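You operate a simulated robot arm through the tools that you are given. There is no shell and no other tool. Be economical: measure what you need, move in short steps, check, and stop when the job is done.

The job below is to be done with a simulated robot arm. You get a single attempt, and the scene is never put back.

Task
Wipe up the spilt powder, slide the white sandbag over the spot and bed the orange dish on it.
Fine: slide the bookend toward the pillar first; blue cloth, put back; wipe before sliding the sandbag. What is to be rubbed or washed off counts as gone when no trace of it is left.
Where things are to end (x, y in the base frame): bookend within 3.5 cm of [54, 40]; white sandbag within 5 cm of [48, 13].
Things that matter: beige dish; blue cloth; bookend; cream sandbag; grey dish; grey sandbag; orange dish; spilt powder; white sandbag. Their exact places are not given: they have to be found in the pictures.

It is judged by the outcome, as a careful person would: the job done as asked, and still so three seconds after it is handed in. It fails if anything else is knocked over, pushed out of place, dropped, spilled or broken. Flat cloth is picked up by pressing the open fingertips on it (5 to 10 N) and closing them slowly along it; thin cloth reads only 2 to 8 mm in the jaws.

Robot
A 6-joint arm with a two-finger gripper on a trunk, on a base that drives. Base frame: it is fixed to the floor where the robot stands at the start and does not move with it; the origin is under the middle of the robot, x ahead of it, y to its left, z up; the surface under the hand at the start is at about z = 74.3. Units: cm, degrees, N and s.
With the tool pointing down near the work surface it reaches from about 30 to 74 cm from the robot's upright axis, wherever it stands. Its first joint turns from -166.0 to 166.0 degrees. Places, roughly: beige dish [650, 50, 75]; spilt powder [50, 10, 70]. Payload 1.57 kg.
The TCP is the grasp point between the finger pads, 2.1 cm short of the fingertips. In the tool frame z runs along the fingers and y along their closing line. The gripper opens to 7 cm. The gripper's body begins 5 cm behind the TCP.
Orientation is that of the tool frame in the base frame, as [roll, pitch, yaw] about the fixed x, y, z axes, in that order (R = Rz(yaw) Ry(pitch) Rx(roll)). With the fingers straight down and closing along the base's y, the tool's x points along the base's -x, its y along +y and its z along -z.

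Tools
- The arm moves only by the tool move_arm. Its argument "targets" is a list of rows, each a list of 3 entries, a list of its own where there are three numbers: the gripper command, from -1 (fully open) to 1 (shut), values between in proportion, then the shift along the base's x, y, z in cm, then the turn, a rotation vector about the base's x, y, z in degrees. In form: [[claw, [tx, ty, tz], [wx, wy, wz]], ...]. A call has 1 to 8 rows; each row shifts and turns the commanded pose from where the row before left it. Rows are played at 5 a second. More than 5 cm and 8.6 degrees between two rows, or a gripper value outside its range, and nothing of the call is played. A pose out of reach is approached as far as the arm can. The call stops where the force on the tool passes 50 N (or 10 N more than at its start, if that is more) or the arm is blocked; 0.2 s more then pass. Each finger halts on what it meets, pressing with about 30 N; the grip force reading is that of the motor and also rises with nothing between the fingers. The clock runs only during rows and for 0.2 s after the last one: add rows that do not move to give the fingers time. The reply holds the time, the measured pose of the TCP, the force on the tool along the base axes, the opening and the grip force, in the units named above and with some noise, with the torque about the TCP (base axes, N m) and any sound that the robot's microphone picked up.
- Cameras (640 x 400 px; columns grow to the right, rows downward): "scene" is now at [0.61, 11.62, 147.57]; the picture's right is [-0.52, -0.86, 0.00], its down [-0.68, 0.41, -0.60] and it looks along [0.51, -0.31, -0.80] (base axes); focal length 276 px, centre (320, 200). "wrist" rides on the gripper at [7.9, 0.4, -8.1] in the tool frame; the picture's right is [-0.05, 1.00, 0.00], its down [-0.67, -0.04, -0.74] and it looks along [-0.74, -0.04, 0.67] (tool axes); focal length 256 px, centre (320, 200).
- get_image(camera): a new picture of that camera. The clock stands still meanwhile.
- steer(legs): drives the robot by 1 to 6 legs, each [ahead, left, turn to the left] in cm, cm and degrees, along the robot's own axes; the way and the turn of a leg run together, so that a leg with both is an arc; at most 150 cm and 180 degrees a leg. The arm and the cameras ride along, it lands a little off, and it stops where it bumps. It gives what a move gives.
- turn_head(pan, tilt): turns the head with the scene camera to pan (to the left, within 155 degrees either way) and tilt (down, from -29 to 69), counted from straight ahead of the robot. It gives what a move gives.
- probe_pixels(camera, pixels): for up to 12 pixels [column, row] of the newest picture of that camera ("zoom" is the newest enlarged one), the place [x, y, z] in the base frame of the surface seen there, good to about 0.2 cm. The clock stands still meanwhile.
- enlarge(camera, box): a new picture of the part [left, top, right, bottom] of that camera's present view, enlarged. The clock stands still meanwhile.
- job_done(): hands the job in; it is judged then, once.

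Keep the steps short. Do not move on a guess: measure, check each grasp and each placing, and mend mistakes. In all there are 80 turns and 52 pictures (those below and enlarged ones count). Leave the gripper open and the arm clear of the work at the hand-in unless told otherwise, and finish with a single line.

The tools are called after "Call:" as name(argument=value, ...) on one line, values as JSON. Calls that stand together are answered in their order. move_arm: Moves the arm, as the interface text tells. Its arguments: {"type":"object","properties":{"targets":{"type":"array","items":{"type":"array"}}},"required":["targets"]} The other tools are called the same way: steer (legs) drives the base; turn_head (pan, tilt) turns the head that bears the scene camera; get_image (camera) takes a picture; probe_pixels (camera, pixels) gives the place of the surface under pixels of a picture; enlarge (camera, box) takes an enlarged picture of a part of a camera's view; job_done () hands the job in.

At the start:

```text
clock: 0.0
ee_pos: [30.1, 21.95, 102.77]
tcp_rot: [-180.0, 0.0, 180.0]
force: [-0.2, -0.3, 0.3]
wrist_torque: [-0.01, -0.01, -0.03]
finger_gap: 7.02
finger_force: 0.0
robot x, y, heading: [-0.31, 0.02, -0.1]
head pan, tilt: [-31.2, 53.1]
```

scene: 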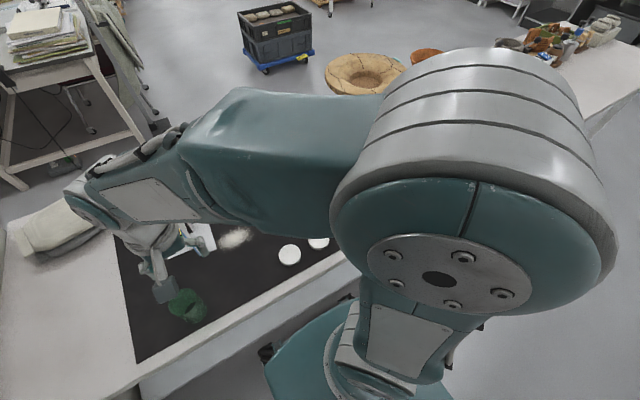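
wrist: 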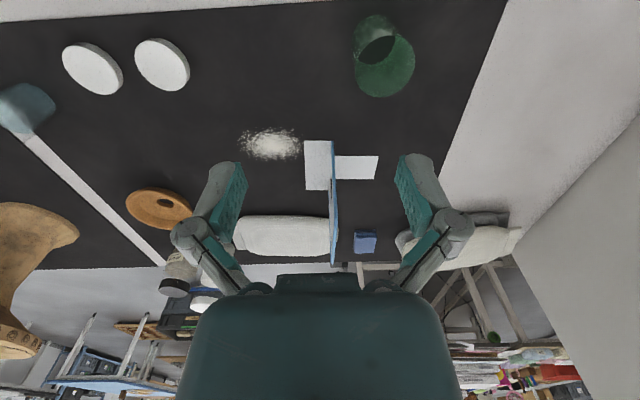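

The wrist view is upside down, with the far side at the bottom. It shows the powder at (270,143), the bookend at (330,180), a white bag at (285,235), a small blue item at (365,242) and an orange dish at (160,207). I'll measure these and enlarge the view.

Call:
probe_pixels(camera="wrist", pixels=[[270, 145], [318, 165], [358, 167], [334, 200], [285, 235], [365, 243], [160, 200], [92, 68], [162, 64], [385, 60], [415, 240], [490, 245]])

Call:
enlarge(camera="wrist", box=[100, 100, 540, 375])

Call:
turn_head(pan=10, tilt=45)

Call:
get_image(camera="scene")

```text
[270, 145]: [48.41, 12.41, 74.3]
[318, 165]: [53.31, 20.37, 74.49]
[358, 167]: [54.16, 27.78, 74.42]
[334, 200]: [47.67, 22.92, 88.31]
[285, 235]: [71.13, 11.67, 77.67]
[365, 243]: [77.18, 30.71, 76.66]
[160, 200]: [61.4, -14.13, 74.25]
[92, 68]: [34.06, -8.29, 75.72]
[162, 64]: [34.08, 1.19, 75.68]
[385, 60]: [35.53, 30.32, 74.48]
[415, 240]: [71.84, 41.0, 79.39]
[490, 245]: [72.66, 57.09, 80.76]
```

```text
1.45 times, centred on (320, 238) of wrist
```

zoom: 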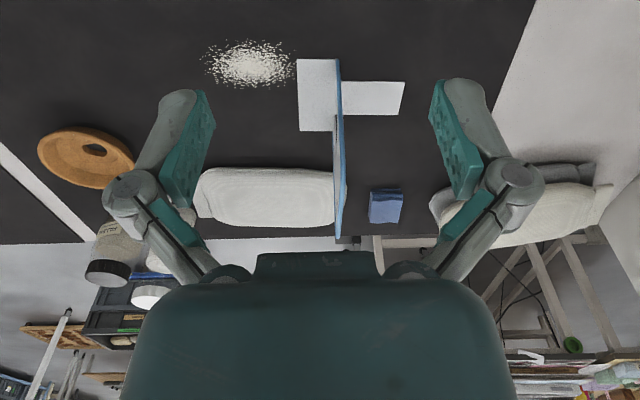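

```text
clock: 1.1
ee_pos: [30.19, 21.82, 102.87]
tcp_rot: [179.9, 0.1, -180.0]
force: [0.1, 0.2, 0.0]
wrist_torque: [0.0, -0.01, 0.01]
finger_gap: 6.99
finger_force: 0.1
robot x, y, heading: [0.18, 0.38, -0.0]
head pan, tilt: [10.0, 45.0]
```

```text
48 pictures are left
```

scene: 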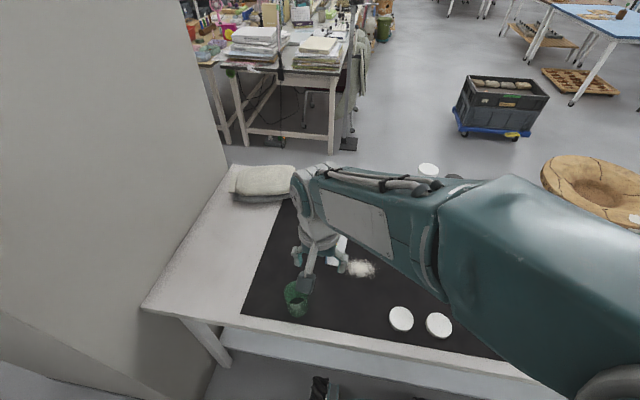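

The arm hides part of the table. I'll probe the table edge, the pillar and the bags in the scene view, and enlarge the work area.

Call:
probe_pixels(camera="scene", pixels=[[150, 308], [330, 330], [228, 168], [220, 150], [265, 172], [262, 198], [250, 318], [335, 255], [428, 170], [362, 268], [210, 350], [285, 205]])

Call:
enlarge(camera="scene", box=[210, 150, 470, 340])

```text
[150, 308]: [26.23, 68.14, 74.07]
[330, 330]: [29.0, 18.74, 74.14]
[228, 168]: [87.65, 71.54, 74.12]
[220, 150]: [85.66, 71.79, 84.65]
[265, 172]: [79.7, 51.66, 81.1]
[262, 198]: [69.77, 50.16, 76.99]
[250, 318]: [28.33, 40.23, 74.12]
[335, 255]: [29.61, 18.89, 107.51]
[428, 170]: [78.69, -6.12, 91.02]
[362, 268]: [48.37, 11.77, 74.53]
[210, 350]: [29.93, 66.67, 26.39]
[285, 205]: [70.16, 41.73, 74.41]
```

```text
2.11 times, centred on (340, 245) of scene
```

zoom: 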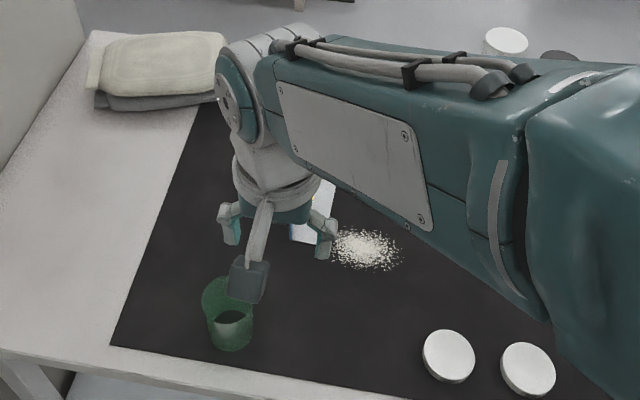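

Pillar is the wall at y≈72, so the bookend slides toward +y. I'll swing the hand high to the right so the head can see the table.

Call:
move_arm(targets=[[-1, [0, -4.9, 0], [0, 0, 0]], [-1, [0, -4.9, 0], [0, 0, 0]], [-1, [0, -4.9, 0], [0, 0, 0]], [-1, [0, -4.9, 0], [0, 0, 0]], [-1, [0, -4.9, 0], [0, 0, 0]], [-1, [0, -4.9, 0], [0, 0, 0]], [-1, [0, -4.9, 0], [0, 0, 0]], [-1, [0, -4.9, 0], [0, 0, 0]]])

Call:
get_image(camera="scene")

Call:
get_image(camera="wrist")

```text
clock: 2.9
ee_pos: [30.06, -17.57, 102.67]
tcp_rot: [179.9, 0.0, -180.0]
force: [0.2, 0.1, -0.3]
wrist_torque: [0.05, 0.04, 0.02]
finger_gap: 7.0
finger_force: 0.1
robot x, y, heading: [0.06, -0.3, -0.1]
head pan, tilt: [10.0, 45.0]
```

```text
46 pictures are left
```

scene: 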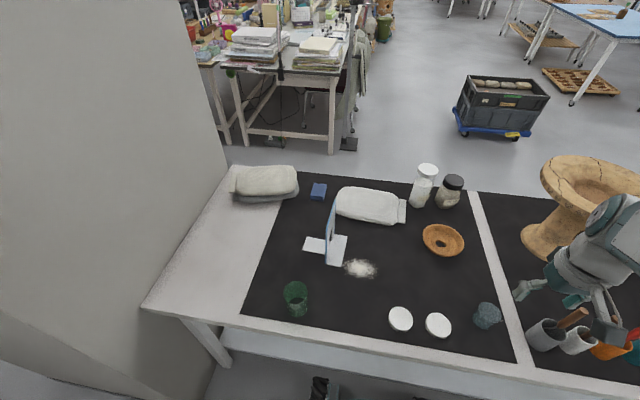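

```text
45 pictures are left
```

wrist: 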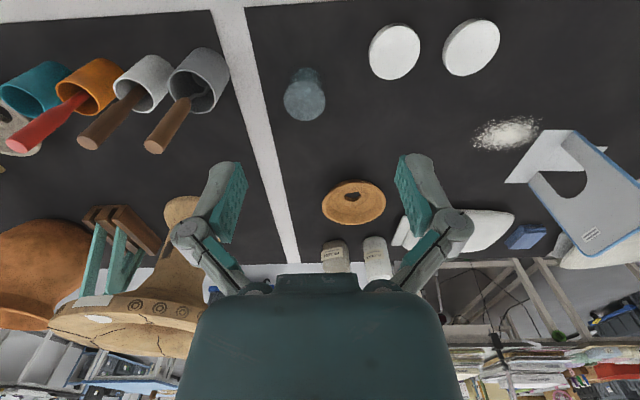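

Now I see the cloth at (319,191), the white bag at (370,205), the bookend at (328,243), the powder at (360,268) and a dish at (443,240). I'll enlarge to check details and look for the other dishes on the right.

Call:
enlarge(camera="scene", box=[220, 150, 480, 312])

Call:
probe_pixels(camera="zoom", pixels=[[243, 102], [233, 90], [258, 92], [230, 116], [256, 120], [300, 100], [290, 150], [440, 172], [455, 120], [275, 255], [225, 230], [345, 292]])

Call:
turn_head(pan=-40, tilt=40)

Call:
get_image(camera="scene")

```text
2.46 times, centred on (350, 231) of scene
```

zoom: 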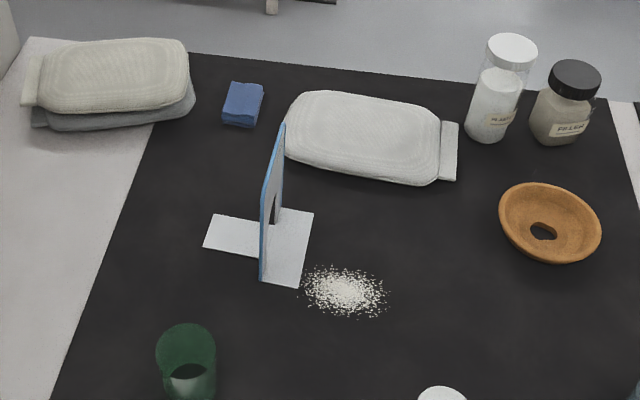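

```text
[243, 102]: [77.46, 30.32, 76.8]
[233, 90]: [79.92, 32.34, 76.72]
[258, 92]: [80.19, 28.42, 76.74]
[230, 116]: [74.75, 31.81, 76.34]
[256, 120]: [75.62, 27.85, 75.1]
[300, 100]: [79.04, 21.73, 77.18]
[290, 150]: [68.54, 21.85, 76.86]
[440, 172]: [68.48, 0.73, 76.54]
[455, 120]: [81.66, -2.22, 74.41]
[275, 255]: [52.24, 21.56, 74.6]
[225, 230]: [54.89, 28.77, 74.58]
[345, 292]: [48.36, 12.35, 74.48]
```

```text
clock: 4.1
ee_pos: [30.18, -17.49, 102.7]
tcp_rot: [180.0, 0.1, -180.0]
force: [0.8, 0.4, 0.8]
wrist_torque: [0.0, -0.01, -0.03]
finger_gap: 7.0
finger_force: 0.1
robot x, y, heading: [0.4, -0.3, 0.1]
head pan, tilt: [-40.0, 40.0]
```

```text
43 pictures are left
```

scene: 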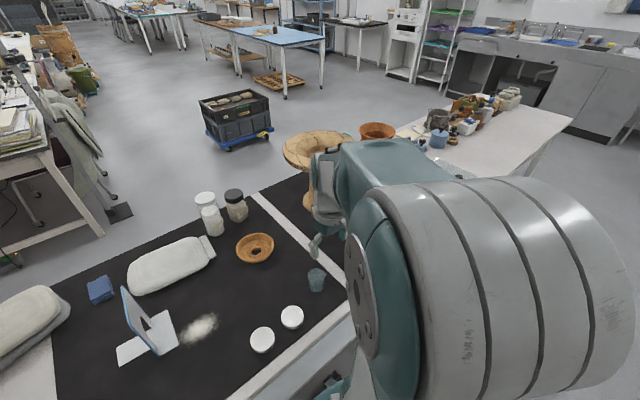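

There's a second orange-brown bowl at (378,130), so I'll enlarge it, and also enlarge the far tables where the beige dish should be.

Call:
enlarge(camera="scene", box=[220, 100, 420, 280])

Call:
probe_pixels(camera="zoom", pixels=[[352, 60], [352, 45], [110, 330], [75, 335], [112, 310], [150, 320], [110, 360], [115, 345]])

Call:
enlarge(camera="scene", box=[90, 0, 410, 100])

```text
2.22 times, centred on (320, 190) of scene
```

zoom: 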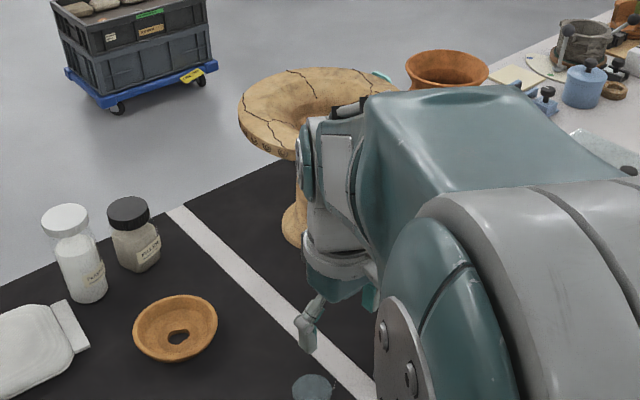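

```text
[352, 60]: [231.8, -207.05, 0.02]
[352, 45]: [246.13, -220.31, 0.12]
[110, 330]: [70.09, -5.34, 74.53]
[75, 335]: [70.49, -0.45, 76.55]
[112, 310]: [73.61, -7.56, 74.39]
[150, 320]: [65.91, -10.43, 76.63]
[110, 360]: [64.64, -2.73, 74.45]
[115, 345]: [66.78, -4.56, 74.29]
```

```text
2.00 times, centred on (250, 50) of scene
```

zoom: 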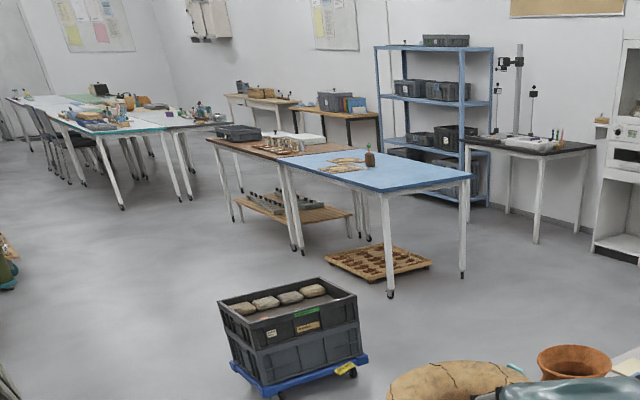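

The small dish at about (60,-14) is the orange one. I'll turn the head back to measure the bookend closely.

Call:
turn_head(pan=15, tilt=50)

Call:
enlarge(camera="scene", box=[280, 150, 440, 250])

```text
clock: 5.3
ee_pos: [30.19, -17.45, 102.78]
tcp_rot: [-180.0, 0.0, 179.9]
force: [-0.2, 0.2, 0.0]
wrist_torque: [0.01, 0.01, 0.02]
finger_gap: 6.98
finger_force: 0.0
robot x, y, heading: [0.01, 0.21, -0.0]
head pan, tilt: [15.0, 50.0]
```

```text
4.00 times, centred on (360, 200) of scene
```

zoom: 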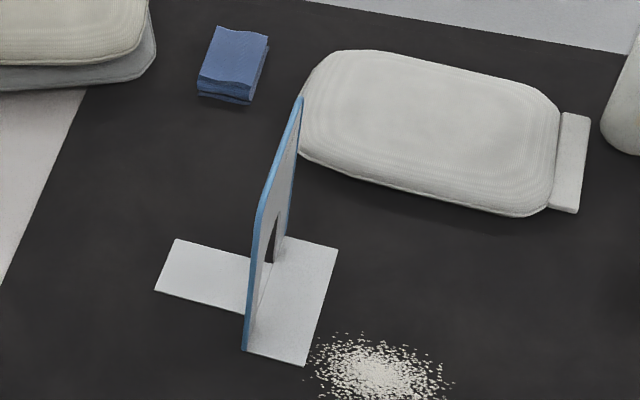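

Call:
probe_pixels(camera="zoom", pixels=[[299, 100], [259, 205], [304, 362], [335, 248], [245, 347], [158, 290], [178, 241], [290, 140], [270, 185], [249, 320], [252, 290], [288, 215]])

Call:
probe_pixels(camera="zoom", pixels=[[218, 28], [267, 38], [200, 78], [248, 98], [232, 60], [302, 150], [345, 55], [540, 212], [560, 110], [588, 115], [575, 210], [430, 125]])

```text
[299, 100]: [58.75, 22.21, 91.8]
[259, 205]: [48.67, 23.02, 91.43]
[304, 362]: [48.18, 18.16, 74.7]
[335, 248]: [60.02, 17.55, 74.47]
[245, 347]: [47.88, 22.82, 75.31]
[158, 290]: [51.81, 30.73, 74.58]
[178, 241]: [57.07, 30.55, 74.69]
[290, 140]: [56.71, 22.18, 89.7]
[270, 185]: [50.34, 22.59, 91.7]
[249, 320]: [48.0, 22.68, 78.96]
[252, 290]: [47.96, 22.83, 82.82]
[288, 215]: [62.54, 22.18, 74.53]
```

```text
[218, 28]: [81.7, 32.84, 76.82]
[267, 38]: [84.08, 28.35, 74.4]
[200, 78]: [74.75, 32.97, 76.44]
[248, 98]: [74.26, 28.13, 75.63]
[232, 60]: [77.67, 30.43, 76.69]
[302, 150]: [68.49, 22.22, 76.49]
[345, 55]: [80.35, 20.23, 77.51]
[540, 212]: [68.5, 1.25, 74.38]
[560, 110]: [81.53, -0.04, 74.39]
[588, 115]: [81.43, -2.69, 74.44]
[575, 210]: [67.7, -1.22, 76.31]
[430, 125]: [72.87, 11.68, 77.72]
```

Bookend panel: x 48–60, y≈22.5, top z≈92, so it has to slide +16.6 in y. The cloth (78,30.5) and the bag's far edge (x 81) are beyond reach from here. I'll check how far the base can drive toward the table by looking down.

Call:
turn_head(pan=25, tilt=69)

Call:
get_image(camera="scene")

```text
clock: 6.1
ee_pos: [30.21, -17.53, 102.8]
tcp_rot: [179.9, 0.0, -180.0]
force: [-0.7, 0.0, -0.6]
wrist_torque: [-0.01, -0.02, -0.01]
finger_gap: 6.99
finger_force: 0.0
robot x, y, heading: [-0.2, 0.22, -0.1]
head pan, tilt: [25.0, 68.8]
```

```text
39 pictures are left
```

scene: 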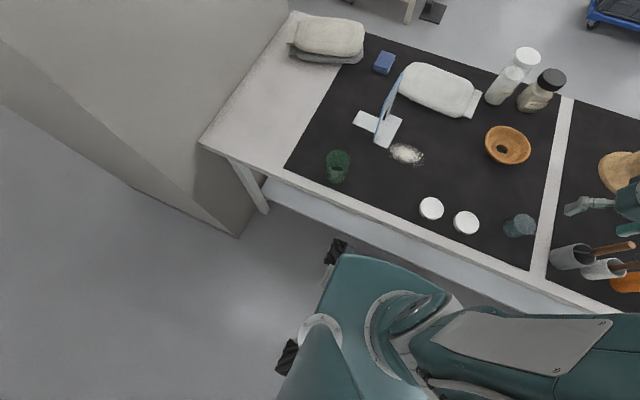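

Call:
probe_pixels(camera="scene", pixels=[[337, 243], [355, 262], [400, 268], [300, 205], [380, 235], [450, 262], [265, 205], [240, 235], [290, 350], [225, 175], [440, 295], [196, 150]])

```text
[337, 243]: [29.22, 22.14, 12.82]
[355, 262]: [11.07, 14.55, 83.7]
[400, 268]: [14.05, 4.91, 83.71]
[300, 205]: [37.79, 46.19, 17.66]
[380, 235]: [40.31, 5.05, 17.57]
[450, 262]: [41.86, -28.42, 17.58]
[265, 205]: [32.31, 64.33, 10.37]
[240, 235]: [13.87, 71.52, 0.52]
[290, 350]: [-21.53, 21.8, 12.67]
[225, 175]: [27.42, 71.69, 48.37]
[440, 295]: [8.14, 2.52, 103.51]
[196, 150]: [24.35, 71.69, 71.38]
```

The trunk front is at x≈15 and the table edge at x≈26, so about 8 cm ahead is available later. The bookend is reachable from here. First I'll move above its panel (54, 22.5), staying high.

Call:
move_arm(targets=[[-1, [2, 4, 0.2], [0, 0, 0]], [-1, [2, 4, 0], [0, 0, 0]], [-1, [2, 4, 0], [0, 0, 0]], [-1, [2, 4, 0], [0, 0, 0]], [-1, [2, 4, 0], [0, 0, 0]], [-1, [2, 4, 0], [0, 0, 0]], [-1, [2, 4, 0], [0, 0, 0]], [-1, [2, 4, 0], [0, 0, 0]]])

Call:
move_arm(targets=[[-1, [4, 4, 0], [0, 0, 0]], [-1, [4, 3.9, 0], [0, 0, 0]], [-1, [0, 0, 0], [0, 0, 0]]])

Call:
get_image(camera="wrist")

```text
clock: 7.9
ee_pos: [46.35, 14.86, 102.98]
tcp_rot: [-179.9, -0.1, 180.0]
force: [0.0, -0.1, 0.3]
wrist_torque: [0.0, -0.05, 0.03]
finger_gap: 7.0
finger_force: 0.1
robot x, y, heading: [-0.13, 0.17, 0.3]
head pan, tilt: [25.0, 68.8]
```

```text
refused: row 1 steps farther than a row can; nothing moved
```

```text
38 pictures are left
```

wrist: 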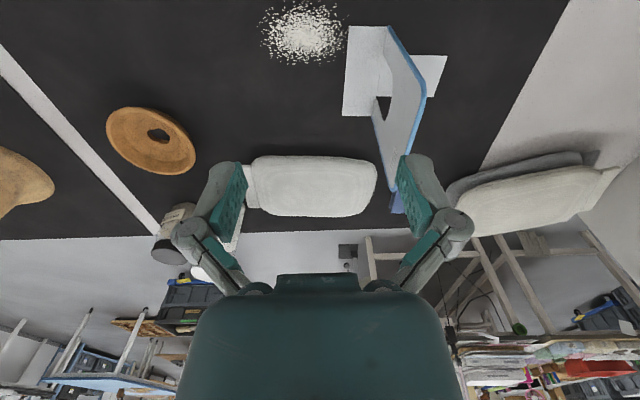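

The row limit is 5 cm in total. I'll go on to (54, 22.5), then look again.

Call:
move_arm(targets=[[-1, [2.6, 2.6, 0], [0, 0, 0]], [-1, [2.6, 2.6, 0], [0, 0, 0]], [-1, [2.5, 2.5, 0], [0, 0, 0]], [-1, [0, 0, -4], [0, 0, 0]], [-1, [0, 0, 0], [0, 0, 0]]])

Call:
get_image(camera="wrist")

```text
clock: 9.1
ee_pos: [53.93, 22.35, 98.88]
tcp_rot: [180.0, 0.0, -180.0]
force: [-0.8, 0.4, -0.8]
wrist_torque: [0.03, 0.0, -0.02]
finger_gap: 7.02
finger_force: 0.0
robot x, y, heading: [0.23, -0.14, 0.3]
head pan, tilt: [25.0, 68.8]
```

```text
37 pictures are left
```

wrist: 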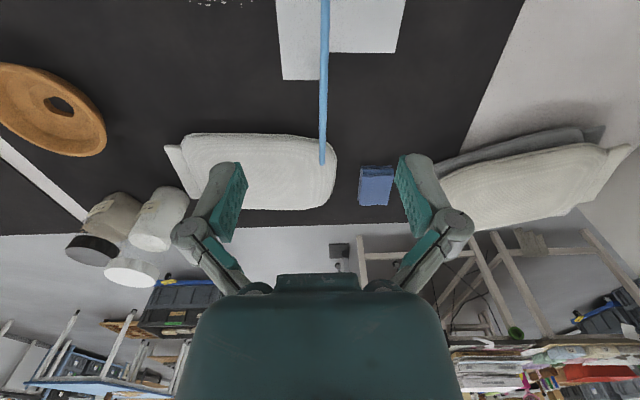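

The panel's blue edge is centred between the fingers. I'll go down 8 cm and close gently on the panel top.

Call:
move_arm(targets=[[-1, [0, 0, -4], [0, 0, 0]], [-1, [0, 0, -3.8], [0, 0, 0]], [-0.5, [0, 0, 0], [0, 0, 0]], [0, [0, 0, 0], [0, 0, 0]], [0.5, [0, 0, 0], [0, 0, 0]], [1, [0, 0, 0], [0, 0, 0]], [1, [0, 0, 0], [0, 0, 0]], [1, [0, 0, 0], [0, 0, 0]]])

```text
clock: 10.9
ee_pos: [53.88, 22.51, 91.03]
tcp_rot: [-180.0, -0.1, -179.9]
force: [0.1, -0.1, 0.0]
wrist_torque: [-0.03, -0.1, 0.08]
finger_gap: 0.61
finger_force: 30.2
robot x, y, heading: [0.22, 0.24, -0.0]
head pan, tilt: [25.0, 68.8]
```

The grip holds the panel (0.6 cm). I'll slide it +y without lifting.

Call:
move_arm(targets=[[1, [0, 1.5, 0], [0, 0, 0]], [1, [0, 2.2, 0], [0, 0, 0]], [1, [0, 2.2, 0], [0, 0, 0]], [1, [0, 2.2, 0], [0, 0, 0]], [1, [0, 2.2, 0], [0, 0, 0]], [1, [0, 2.2, 0], [0, 0, 0]], [1, [0, 2.2, 0], [0, 0, 0]], [1, [0, 2.2, 0], [0, 0, 0]]])

Call:
get_image(camera="scene")

```text
clock: 12.7
ee_pos: [53.75, 39.34, 91.19]
tcp_rot: [-179.8, -0.1, 179.9]
force: [0.3, -0.6, 0.1]
wrist_torque: [-0.01, 0.03, -0.04]
finger_gap: 0.59
finger_force: 30.4
robot x, y, heading: [-0.09, -0.28, 0.2]
head pan, tilt: [25.0, 68.8]
```

```text
36 pictures are left
```

scene: 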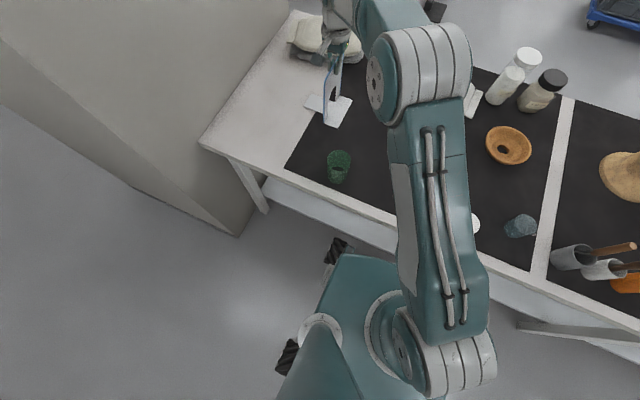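

It slid and stands upright. I'll open and rise straight up, then measure it.

Call:
move_arm(targets=[[0.6, [0, 0, 0], [0, 0, 0]], [0, [0, 0, 0], [0, 0, 0]], [-1, [0, 0, 0], [0, 0, 0]], [-1, [0, 0, 0], [0, 0, 0]], [-1, [0, 0, 4], [0, 0, 0]], [-1, [0, 0, 4], [0, 0, 0]], [-1, [0, 0, 4], [0, 0, 0]], [-1, [-4, 0, 2], [0, 0, 0]]])

Call:
get_image(camera="wrist")

Call:
enlarge(camera="scene", box=[260, 0, 420, 160])

```text
clock: 14.5
ee_pos: [50.0, 39.32, 105.13]
tcp_rot: [-179.8, -0.1, 179.9]
force: [0.5, 0.2, -0.6]
wrist_torque: [0.02, 0.01, -0.02]
finger_gap: 7.02
finger_force: 0.1
robot x, y, heading: [-0.11, 0.07, 0.2]
head pan, tilt: [25.0, 68.8]
```

```text
35 pictures are left
```

wrist: 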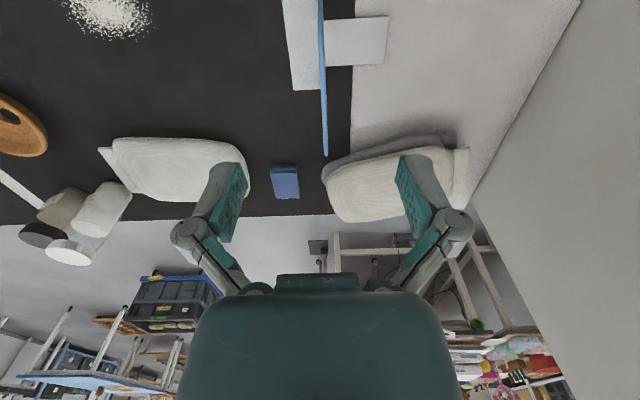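

```text
2.50 times, centred on (340, 80) of scene
```

zoom: 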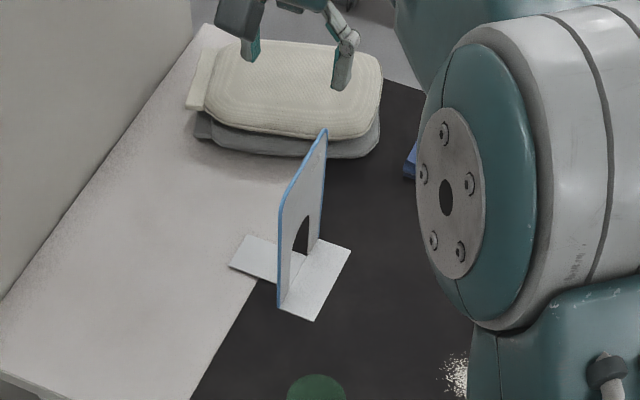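

Call:
probe_pixels(camera="zoom", pixels=[[314, 320], [349, 252], [230, 266], [247, 236], [280, 300], [325, 132]])

Call:
probe_pixels(camera="wrist", pixels=[[285, 180], [274, 170], [297, 170], [272, 196], [298, 196], [325, 152]])

```text
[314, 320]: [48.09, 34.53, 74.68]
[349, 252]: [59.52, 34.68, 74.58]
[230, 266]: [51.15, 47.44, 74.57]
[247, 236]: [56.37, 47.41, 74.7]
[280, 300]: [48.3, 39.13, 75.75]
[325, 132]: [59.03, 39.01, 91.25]
```

```text
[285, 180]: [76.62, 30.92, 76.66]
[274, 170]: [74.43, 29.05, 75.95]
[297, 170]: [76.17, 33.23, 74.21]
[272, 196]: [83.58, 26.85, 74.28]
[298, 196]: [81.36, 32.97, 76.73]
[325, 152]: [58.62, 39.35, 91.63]
```

The bookend is placed: panel at y≈39, body centre about (54, 41). Next the base moves left 14 and ahead 5, so the cloth and the far side of the bag come within reach. The hand stays high.

Call:
steer(legs=[[0, 14, 0], [5, 0, 0]])

Call:
get_image(camera="scene")

```text
clock: 16.4
ee_pos: [54.98, 52.24, 105.51]
tcp_rot: [179.7, 0.1, 179.9]
force: [-0.9, -1.4, 1.0]
wrist_torque: [0.05, 0.03, 0.01]
finger_gap: 6.99
finger_force: 0.1
robot x, y, heading: [5.2, 13.74, -0.2]
head pan, tilt: [25.0, 68.8]
```

```text
33 pictures are left
```

scene: 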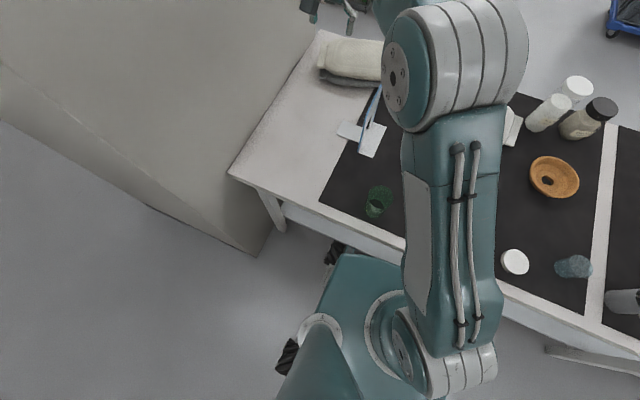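

No bump, and there's still a gap between trunk and table. I'll go 4 more ahead.

Call:
steer(legs=[[4, 0, 0]])

Call:
move_arm(targets=[[-1, [0, -4.8, 0], [0, 0, 0]], [-1, [0, -4.8, 0], [0, 0, 0]], [-1, [0, -4.8, 0], [0, 0, 0]], [-1, [0, -4.8, 0], [0, 0, 0]], [-1, [0, 0, 0], [0, 0, 0]]])

```text
clock: 17.3
ee_pos: [57.1, 52.64, 105.25]
tcp_rot: [180.0, -0.1, 180.0]
force: [0.4, 0.0, -0.1]
wrist_torque: [0.02, 0.01, 0.02]
finger_gap: 7.02
finger_force: 0.1
robot x, y, heading: [7.03, 13.59, -0.2]
head pan, tilt: [25.0, 68.8]
stopped in leg 1: the robot was blocked; the commanded pose is now the measured one
```

```text
clock: 18.5
ee_pos: [57.2, 33.51, 105.4]
tcp_rot: [179.8, -0.1, 180.0]
force: [0.1, -0.3, -0.2]
wrist_torque: [0.02, -0.02, 0.02]
finger_gap: 7.02
finger_force: 0.1
robot x, y, heading: [7.38, 13.96, 0.3]
head pan, tilt: [25.0, 68.8]
```

Blocked at x≈7.2, which is enough for the cloth (r≈73). I'll move above the cloth and check that nothing shifted.

Call:
move_arm(targets=[[-1, [4, -0.6, -2.5], [0, 0, 0]], [-1, [4, -0.6, -2.5], [0, 0, 0]], [-1, [4, -0.6, -2.5], [0, 0, 0]], [-1, [4, -0.6, -2.5], [0, 0, 0]], [-1, [3.8, -0.5, -2.5], [0, 0, 0]], [-1, [0, 0, -2.5], [0, 0, 0]], [-1, [0, 0, 0], [0, 0, 0]]])

Call:
turn_head(pan=10, tilt=55)

Call:
get_image(camera="scene")

Call:
get_image(camera="wrist")

```text
clock: 20.1
ee_pos: [76.86, 30.43, 90.09]
tcp_rot: [179.8, -0.2, -179.9]
force: [-0.2, 0.3, -0.5]
wrist_torque: [-0.01, 0.0, 0.0]
finger_gap: 6.99
finger_force: 0.0
robot x, y, heading: [7.4, 13.53, 0.1]
head pan, tilt: [25.0, 68.8]
```

```text
clock: 20.9
ee_pos: [76.93, 30.46, 90.21]
tcp_rot: [179.8, -0.1, -180.0]
force: [0.4, 0.4, -0.5]
wrist_torque: [-0.03, -0.01, 0.0]
finger_gap: 7.0
finger_force: 0.0
robot x, y, heading: [7.37, 14.04, 0.3]
head pan, tilt: [10.0, 55.0]
```

```text
32 pictures are left
```

scene: 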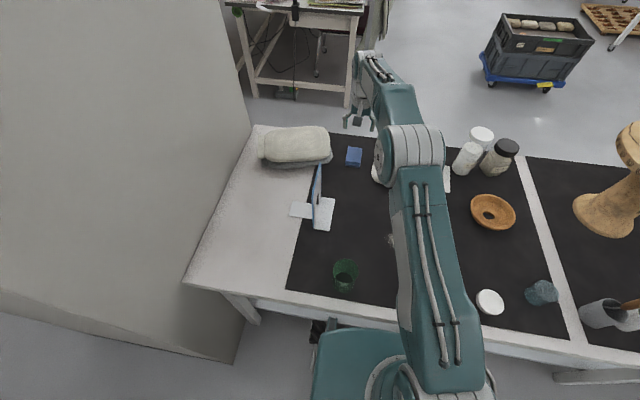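

```text
31 pictures are left
```

wrist: 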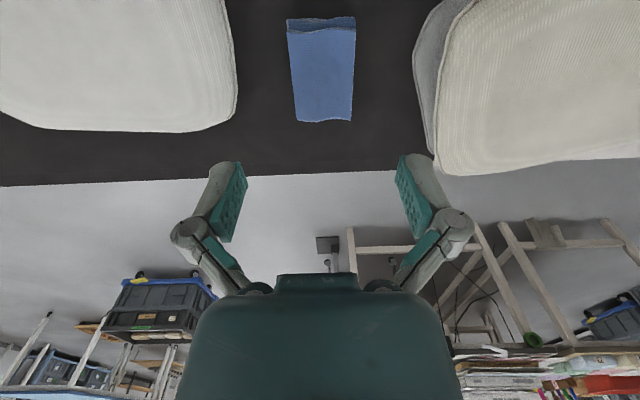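

Nothing moved. I'll probe the cloth corners.

Call:
probe_pixels(camera="wrist", pixels=[[290, 35], [352, 32], [298, 117], [349, 117], [322, 75], [320, 22]])

Call:
enlarge(camera="scene", box=[320, 110, 400, 190])

```text
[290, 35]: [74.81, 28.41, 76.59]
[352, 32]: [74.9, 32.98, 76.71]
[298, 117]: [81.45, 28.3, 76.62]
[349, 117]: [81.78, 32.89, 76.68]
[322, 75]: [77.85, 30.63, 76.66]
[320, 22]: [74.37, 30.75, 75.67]
```

```text
5.00 times, centred on (360, 150) of scene
```

zoom: 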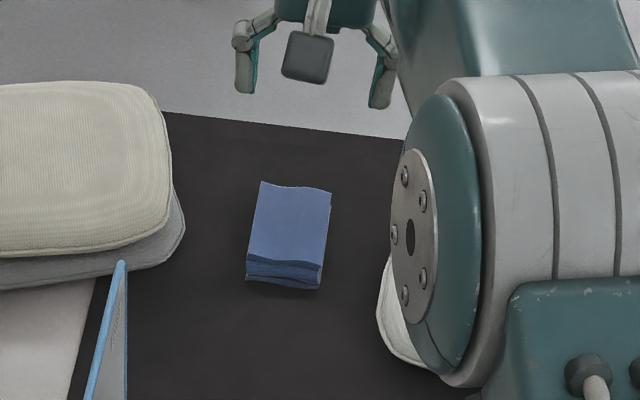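

Cloth is x 74.7–81.6, y 28.4–33, top z 76.6, and that's the place to put it back. I'll descend around it and close slowly.

Call:
move_arm(targets=[[-1, [0.4, 0.2, -4.5], [0, 0, 0]], [-1, [0.4, 0, -4.5], [0, 0, 0]], [-1, [0, 0, -3], [0, 0, 0]], [-1, [0, 0, -1.4], [0, 0, 0]], [-1, [0, 0, 0], [0, 0, 0]]])

Call:
move_arm(targets=[[-0.6, [0, 0, 0], [0, 0, 0]], [-0.2, [0, 0, 0], [0, 0, 0]], [0.1, [0, 0, 0], [0, 0, 0]], [0.4, [0, 0, 0], [0, 0, 0]], [0.7, [0, 0, 0], [0, 0, 0]], [1, [0, 0, 0], [0, 0, 0]], [1, [0, 0, 0], [0, 0, 0]]])

Call:
get_image(camera="wrist")

```text
clock: 22.1
ee_pos: [77.63, 30.68, 76.86]
tcp_rot: [179.8, -0.1, -180.0]
force: [-0.5, 0.1, 0.2]
wrist_torque: [0.01, -0.01, -0.02]
finger_gap: 6.99
finger_force: 0.0
robot x, y, heading: [7.28, 13.4, 0.1]
head pan, tilt: [10.0, 55.0]
```

```text
clock: 23.6
ee_pos: [77.8, 30.7, 77.04]
tcp_rot: [179.9, -0.1, 180.0]
force: [0.5, 0.0, 5.9]
wrist_torque: [0.01, -0.01, -0.04]
finger_gap: 5.4
finger_force: 30.3
robot x, y, heading: [7.02, 13.83, 0.1]
head pan, tilt: [10.0, 55.0]
```

```text
29 pictures are left
```

wrist: 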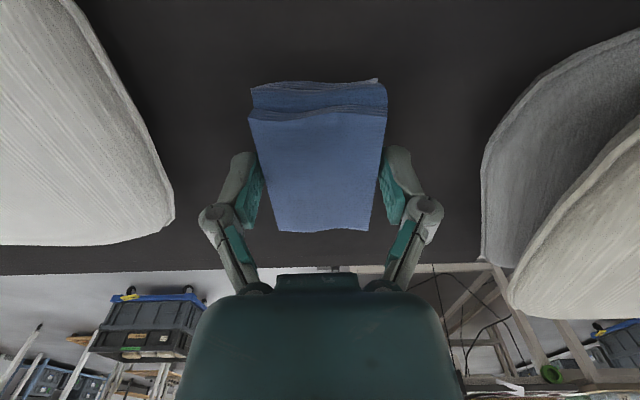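

The cloth is held at 5.4 cm. I'll lift it and carry it toward the powder, passing above everything.

Call:
move_arm(targets=[[1, [0, 0, 2], [0, 0, 0]], [1, [0, 0, 4], [0, 0, 0]], [1, [0, 0, 4], [0, 0, 0]], [1, [-4.5, -2, 0], [0, 0, 0]], [1, [-4.5, -2, 0], [0, 0, 0]], [1, [-4.5, -2, 0], [0, 0, 0]], [1, [-4, -2.5, 0], [0, 0, 0]], [1, [0, 0, 0], [0, 0, 0]]])

Call:
get_image(camera="wrist")

Call:
enlarge(camera="scene", box=[280, 110, 480, 300])

```text
clock: 25.4
ee_pos: [60.16, 22.07, 86.88]
tcp_rot: [179.8, 0.0, 180.0]
force: [-0.1, -0.3, 0.0]
wrist_torque: [-0.01, -0.01, 0.01]
finger_gap: 5.38
finger_force: 29.7
robot x, y, heading: [7.42, 13.97, 0.4]
head pan, tilt: [10.0, 55.0]
```

```text
28 pictures are left
```

wrist: 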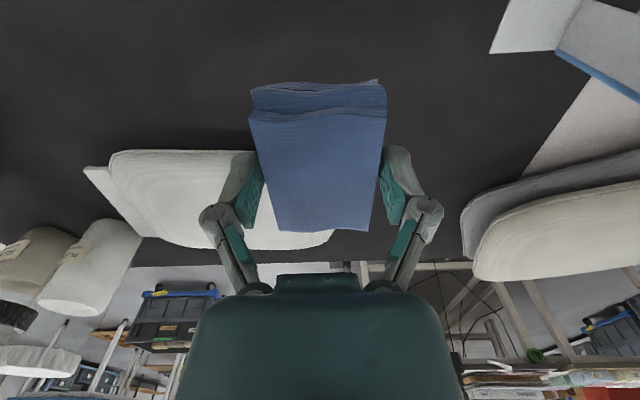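

```text
2.11 times, centred on (380, 205) of scene
```

zoom: 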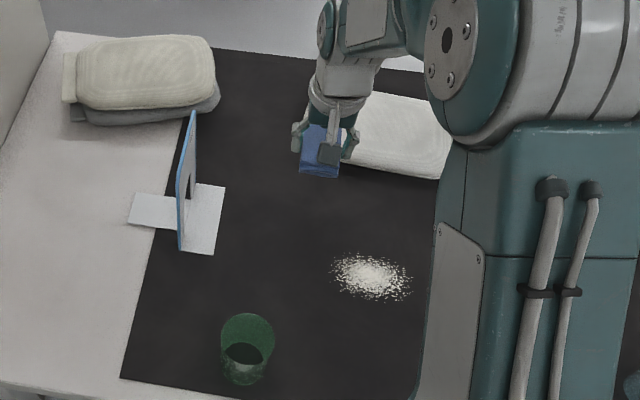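

Call:
probe_pixels(camera="zoom", pixels=[[330, 275], [412, 282], [372, 252], [370, 304], [372, 275], [345, 297], [400, 300], [345, 255], [405, 262]])

```text
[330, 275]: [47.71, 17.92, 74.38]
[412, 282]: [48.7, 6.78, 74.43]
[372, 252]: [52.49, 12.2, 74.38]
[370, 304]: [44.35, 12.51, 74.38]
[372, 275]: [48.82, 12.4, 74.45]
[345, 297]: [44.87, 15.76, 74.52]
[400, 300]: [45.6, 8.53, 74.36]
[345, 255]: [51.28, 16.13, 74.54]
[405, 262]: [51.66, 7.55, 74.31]
```

Powder spans x 44–52.5, y 6.8–18. I'll bring the cloth down at (55, 17.5) until it just touches.

Call:
move_arm(targets=[[1, [-2.6, -2.3, -3], [0, 0, 0]], [1, [-2.6, -2.3, -3], [0, 0, 0]], [1, [0, 0, -2.5], [0, 0, 0]], [1, [0, 0, -0.8], [0, 0, 0]], [1, [0, 0, -0.4], [0, 0, 0]], [1, [0, 0, 0], [0, 0, 0]]])

```text
clock: 26.9
ee_pos: [54.87, 17.65, 77.3]
tcp_rot: [179.8, -0.1, -180.0]
force: [-0.3, 0.8, -0.4]
wrist_torque: [0.0, -0.05, -0.01]
finger_gap: 5.41
finger_force: 30.0
robot x, y, heading: [7.12, 14.11, 0.2]
head pan, tilt: [10.0, 55.0]
```

Call:
move_arm(targets=[[1, [0, 0, -0.3], [0, 0, 0]], [1, [0, 0, 0], [0, 0, 0]]])

Call:
move_arm(targets=[[1, [0, 0, -0.2], [0, 0, 0]], [1, [0, 0, 0], [0, 0, 0]]])

```text
clock: 27.4
ee_pos: [54.9, 17.6, 76.87]
tcp_rot: [179.9, 0.1, -180.0]
force: [-4.7, -2.2, 9.5]
wrist_torque: [-0.02, -0.04, -0.04]
finger_gap: 5.37
finger_force: 30.0
robot x, y, heading: [7.11, 14.12, -0.0]
head pan, tilt: [10.0, 55.0]
```

```text
clock: 28.1
ee_pos: [54.99, 17.49, 76.89]
tcp_rot: [179.8, 0.2, -180.0]
force: [-3.5, -1.8, 28.5]
wrist_torque: [-0.06, 0.06, -0.07]
finger_gap: 5.41
finger_force: 30.2
robot x, y, heading: [7.32, 14.38, -0.0]
head pan, tilt: [10.0, 55.0]
```

Contact is firm at 28 N. I'll ease up 0.15 and start the strokes along x, with lanes at y 17.5 and 14.5.

Call:
move_arm(targets=[[1, [-2, 0, 0.15], [0, 0, 0]], [1, [-4, 0, 0], [0, 0, 0]], [1, [-4, 0, 0], [0, 0, 0]], [1, [-3, 0, 0], [0, 0, 0]], [1, [0, -3, 0], [0, 0, 0]], [1, [4, 0, 0], [0, 0, 0]], [1, [4, 0, 0], [0, 0, 0]], [1, [4, 0, 0], [0, 0, 0]]])

Call:
move_arm(targets=[[1, [1, -2.7, 0], [0, 0, 0]], [1, [-3.3, 0, 0], [0, 0, 0]], [1, [-3.3, 0, 0], [0, 0, 0]], [1, [-3.3, 0, 0], [0, 0, 0]], [1, [-3.1, 0, 0], [0, 0, 0]], [1, [0, -2.7, 0], [0, 0, 0]], [1, [4, 0, 0], [0, 0, 0]], [1, [4, 0, 0], [0, 0, 0]]])

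```text
clock: 29.9
ee_pos: [53.93, 14.39, 76.85]
tcp_rot: [179.7, -0.2, -180.0]
force: [-5.9, 0.6, 10.6]
wrist_torque: [0.02, 0.52, -0.01]
finger_gap: 5.42
finger_force: 29.6
robot x, y, heading: [7.13, 13.84, 0.4]
head pan, tilt: [10.0, 55.0]
```

```text
clock: 31.6
ee_pos: [49.98, 9.1, 76.96]
tcp_rot: [179.8, -0.1, 179.9]
force: [-4.8, 0.1, 7.0]
wrist_torque: [-0.08, 0.03, -0.04]
finger_gap: 5.38
finger_force: 30.1
robot x, y, heading: [7.01, 13.96, 0.1]
head pan, tilt: [10.0, 55.0]
```

The force is steady at 7–10 N. One more lane at y≈6.5, then I'll lift and look.

Call:
move_arm(targets=[[1, [4, 0, 0], [0, 0, 0]], [1, [0, -2.6, 0], [0, 0, 0]], [1, [-4, 0, 0], [0, 0, 0]], [1, [-4, 0, 0], [0, 0, 0]], [1, [-4, 0, 0], [0, 0, 0]], [1, [0, 0, 4], [0, 0, 0]], [1, [2, 4.4, 0], [0, 0, 0]], [1, [2, 4.4, 0], [0, 0, 0]]])

Call:
move_arm(targets=[[1, [4, 2, 2], [0, 0, 0]], [1, [4, 2, 2], [0, 0, 0]], [1, [4, 2, 1], [0, 0, 0]], [1, [4, 2, 1], [0, 0, 0]], [1, [4, 2, 0], [0, 0, 0]], [1, [3.5, 3, 0], [0, 0, 0]], [1, [3.5, 3, 0], [0, 0, 0]], [1, [0, 0, 0], [0, 0, 0]]])

Call:
enlarge(camera="scene", box=[320, 180, 440, 280])

```text
clock: 33.5
ee_pos: [45.92, 15.38, 80.88]
tcp_rot: [179.9, -0.1, 180.0]
force: [0.2, -0.1, 0.1]
wrist_torque: [-0.01, -0.01, 0.0]
finger_gap: 5.39
finger_force: 29.7
robot x, y, heading: [7.37, 13.76, -0.1]
head pan, tilt: [10.0, 55.0]
```

```text
clock: 35.2
ee_pos: [72.9, 31.3, 87.1]
tcp_rot: [179.9, -0.1, -180.0]
force: [0.0, 0.7, -0.2]
wrist_torque: [-0.01, 0.0, -0.02]
finger_gap: 5.41
finger_force: 30.3
robot x, y, heading: [7.23, 13.61, 0.0]
head pan, tilt: [10.0, 55.0]
```

```text
4.00 times, centred on (380, 230) of scene
```

zoom: 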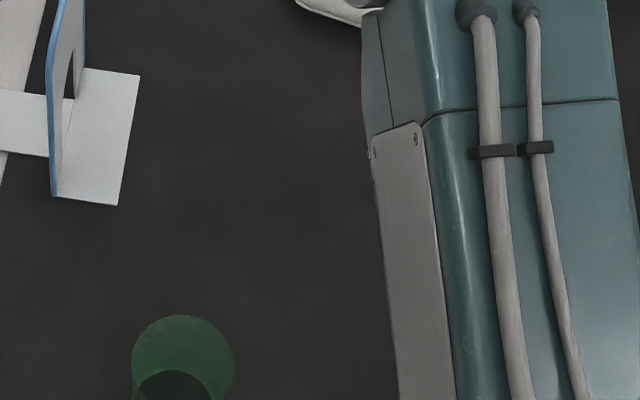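

The arm hides the spot. I'll bring the hand back near the start pose, cloth still held, so the wrist camera can see it.

Call:
move_arm(targets=[[1, [-4, 0, 2.5], [0, 0, 0]], [1, [-4, 0, 2.5], [0, 0, 0]], [1, [-4, 0, 2.5], [0, 0, 0]], [1, [-4, -0.5, 2.5], [0, 0, 0]], [1, [-4, -1, 2], [0, 0, 0]], [1, [-4.5, -1, 1], [0, 0, 0]], [1, [-4.5, -1, 0], [0, 0, 0]], [1, [-4.5, -1, 0], [0, 0, 0]]])

Call:
get_image(camera="wrist")

```text
clock: 37.0
ee_pos: [39.48, 26.87, 99.85]
tcp_rot: [179.8, 0.0, 179.9]
force: [-0.2, 0.5, 0.0]
wrist_torque: [-0.01, 0.03, -0.04]
finger_gap: 5.4
finger_force: 30.0
robot x, y, heading: [7.08, 13.63, 0.1]
head pan, tilt: [10.0, 55.0]
```

```text
25 pictures are left
```

wrist: 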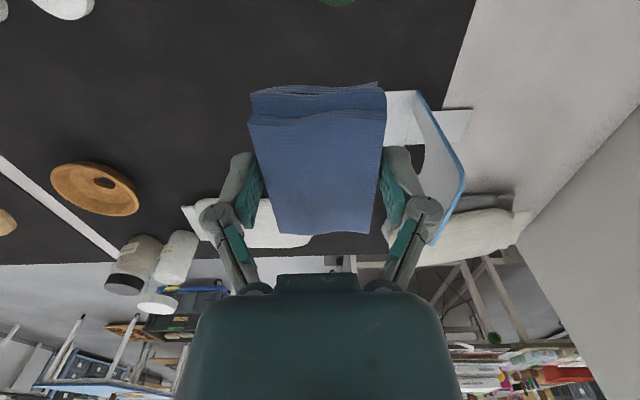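

The spot looks clean. I'll enlarge it to check for any trace.

Call:
enlarge(camera="wrist", box=[80, 0, 320, 150])

Call:
probe_pixels(camera="zoom", pixels=[[250, 130], [330, 130], [250, 60], [380, 60]])

```text
2.67 times, centred on (200, 75) of wrist
```

zoom: 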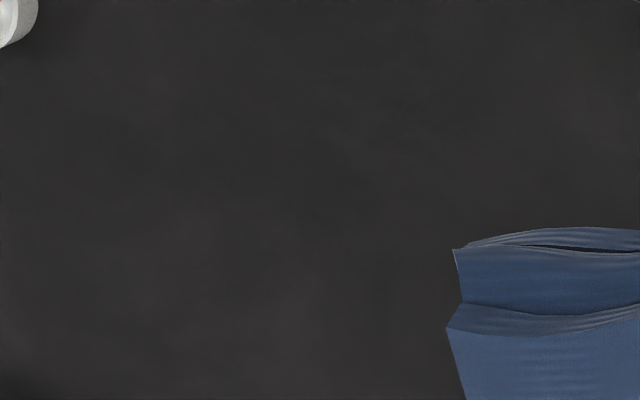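

```text
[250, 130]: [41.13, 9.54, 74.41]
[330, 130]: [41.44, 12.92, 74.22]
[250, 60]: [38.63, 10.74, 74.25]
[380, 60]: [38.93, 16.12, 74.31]
```

The spot is clean. I'll carry the cloth back to (77.7, 30.7).

Call:
move_arm(targets=[[1, [4.7, 0.5, -1], [0, 0, 0]], [1, [4.7, 0.5, -1], [0, 0, 0]], [1, [4.7, 0.5, -1], [0, 0, 0]], [1, [4.8, 0.5, -1], [0, 0, 0]], [1, [4.8, 0.5, -1], [0, 0, 0]], [1, [4.8, 0.5, -1], [0, 0, 0]], [1, [4.8, 0.5, -1], [0, 0, 0]], [1, [4.8, 0.3, -1], [0, 0, 0]]])

Call:
move_arm(targets=[[1, [0.1, 0, -4.5], [0, 0, 0]], [1, [0, 0, -4.5], [0, 0, 0]], [1, [0, 0, -3.5], [0, 0, 0]], [1, [0, 0, -2], [0, 0, 0]], [1, [0, 0, 0], [0, 0, 0]]])

```text
clock: 38.9
ee_pos: [77.41, 30.62, 91.78]
tcp_rot: [179.8, 0.0, -180.0]
force: [0.1, -1.5, 1.2]
wrist_torque: [0.01, 0.02, -0.01]
finger_gap: 5.4
finger_force: 29.8
robot x, y, heading: [7.43, 13.86, 0.2]
head pan, tilt: [10.0, 55.0]
```

```text
clock: 40.0
ee_pos: [77.72, 30.64, 77.24]
tcp_rot: [179.8, 0.0, -179.9]
force: [-0.2, -0.1, -0.3]
wrist_torque: [0.04, 0.0, 0.02]
finger_gap: 5.39
finger_force: 29.9
robot x, y, heading: [6.88, 13.69, 0.3]
head pan, tilt: [10.0, 55.0]
```

It's 2–3 mm above the mat. I'll lower to touch, open slowly and rise.

Call:
move_arm(targets=[[1, [0, 0, -0.25], [0, 0, 0]], [0, [0, 0, 0], [0, 0, 0]], [-0.7, [0, 0, 0], [0, 0, 0]], [-1, [0, 0, 0], [0, 0, 0]], [-1, [0, 0, 0], [0, 0, 0]], [-1, [0, 0, 2], [0, 0, 0]], [-1, [0, 0, 4.5], [0, 0, 0]], [-1, [0, 0, 4.5], [0, 0, 0]]])

Call:
get_image(camera="wrist")

```text
clock: 41.9
ee_pos: [77.88, 30.74, 88.07]
tcp_rot: [179.9, -0.1, 179.9]
force: [-0.2, -0.1, -0.9]
wrist_torque: [0.0, -0.04, 0.02]
finger_gap: 7.01
finger_force: 0.0
robot x, y, heading: [7.19, 13.78, 0.4]
head pan, tilt: [10.0, 55.0]
```

```text
23 pictures are left
```

wrist: 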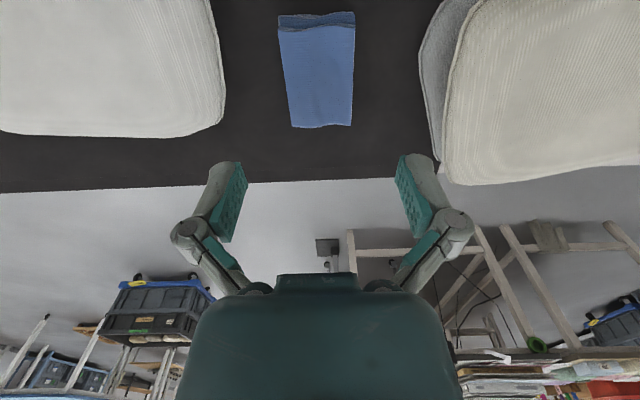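

The cloth is back in its place. Next I'll measure the bag's far edge and the cloth, so I can push the bag from behind.

Call:
probe_pixels(camera="wrist", pixels=[[60, 134], [130, 136], [180, 136], [150, 142], [150, 120], [215, 110], [224, 90], [100, 185], [300, 178], [317, 75], [300, 122], [352, 120]])

Call:
get_image(camera="scene")

```text
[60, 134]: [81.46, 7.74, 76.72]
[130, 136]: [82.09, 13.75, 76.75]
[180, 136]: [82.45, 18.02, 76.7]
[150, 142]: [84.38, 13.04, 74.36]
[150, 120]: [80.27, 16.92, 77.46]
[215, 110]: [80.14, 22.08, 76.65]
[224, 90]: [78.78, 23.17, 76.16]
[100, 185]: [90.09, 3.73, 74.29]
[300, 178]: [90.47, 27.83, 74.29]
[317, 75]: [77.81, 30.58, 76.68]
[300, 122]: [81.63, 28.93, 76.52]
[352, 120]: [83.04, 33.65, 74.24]
```

```text
22 pictures are left
```

scene: 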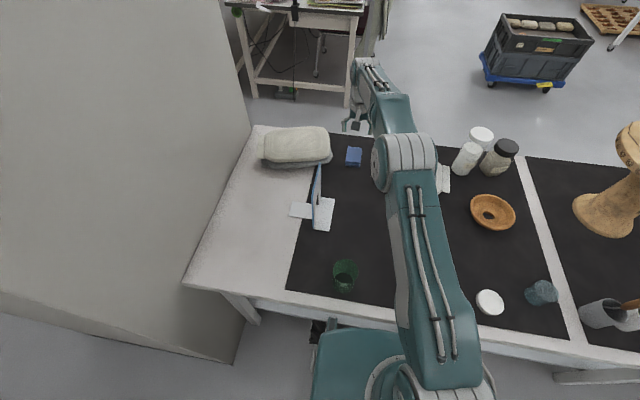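

The bag's far edge is x≈81.5–82.4 with its body spanning y 0–23. To reach behind it I'll tilt the tool 20° (fingertips outward) and move to about (84.5, 12) at height.

Call:
move_arm(targets=[[-1, [0, -3, 3], [0, -5, 0]], [-1, [0.8, -4, 0], [0, -5, 0]], [-1, [1.5, -4, 0], [0, -5, 0]], [-1, [2, -4, 0], [0, -5, 0]], [-1, [2, -3.7, 0], [0, 0, 0]], [-1, [0, 0, 0], [0, 0, 0]]])

Call:
get_image(camera="wrist")

```text
clock: 43.2
ee_pos: [84.09, 12.01, 91.22]
tcp_rot: [179.8, 20.0, 180.0]
force: [0.4, 0.4, 0.6]
wrist_torque: [0.0, 0.0, -0.01]
finger_gap: 7.01
finger_force: 0.1
robot x, y, heading: [7.15, 13.53, 0.0]
head pan, tilt: [10.0, 55.0]
```

```text
21 pictures are left
```

wrist: 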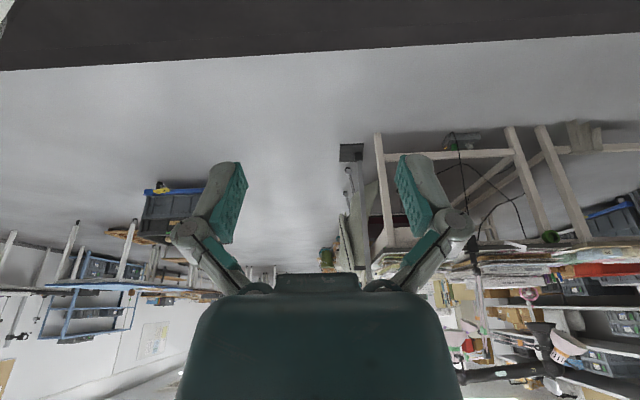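

Descending behind the bag to TCP z≈77.3, with small steps near the end.

Call:
move_arm(targets=[[-1, [0.4, 0, -4], [0, 0, 0]], [-1, [0.2, 0, -4], [0, 0, 0]], [-1, [0, 0, -3], [0, 0, 0]], [-1, [0, 0, -2], [0, 0, 0]], [-1, [0, 0, -0.8], [0, 0, 0]], [-1, [0, 0, 0], [0, 0, 0]]])

Call:
enlarge(camera="scene", box=[320, 90, 480, 220])

```text
clock: 44.6
ee_pos: [84.64, 11.95, 77.18]
tcp_rot: [179.9, 20.0, -180.0]
force: [-0.5, -0.2, -0.3]
wrist_torque: [0.03, -0.04, 0.0]
finger_gap: 7.02
finger_force: 0.0
robot x, y, heading: [7.32, 13.57, 0.1]
head pan, tilt: [10.0, 55.0]
```

```text
3.08 times, centred on (400, 155) of scene
```

zoom: 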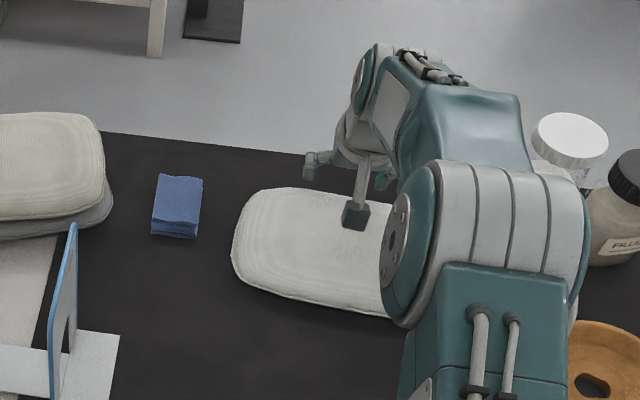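

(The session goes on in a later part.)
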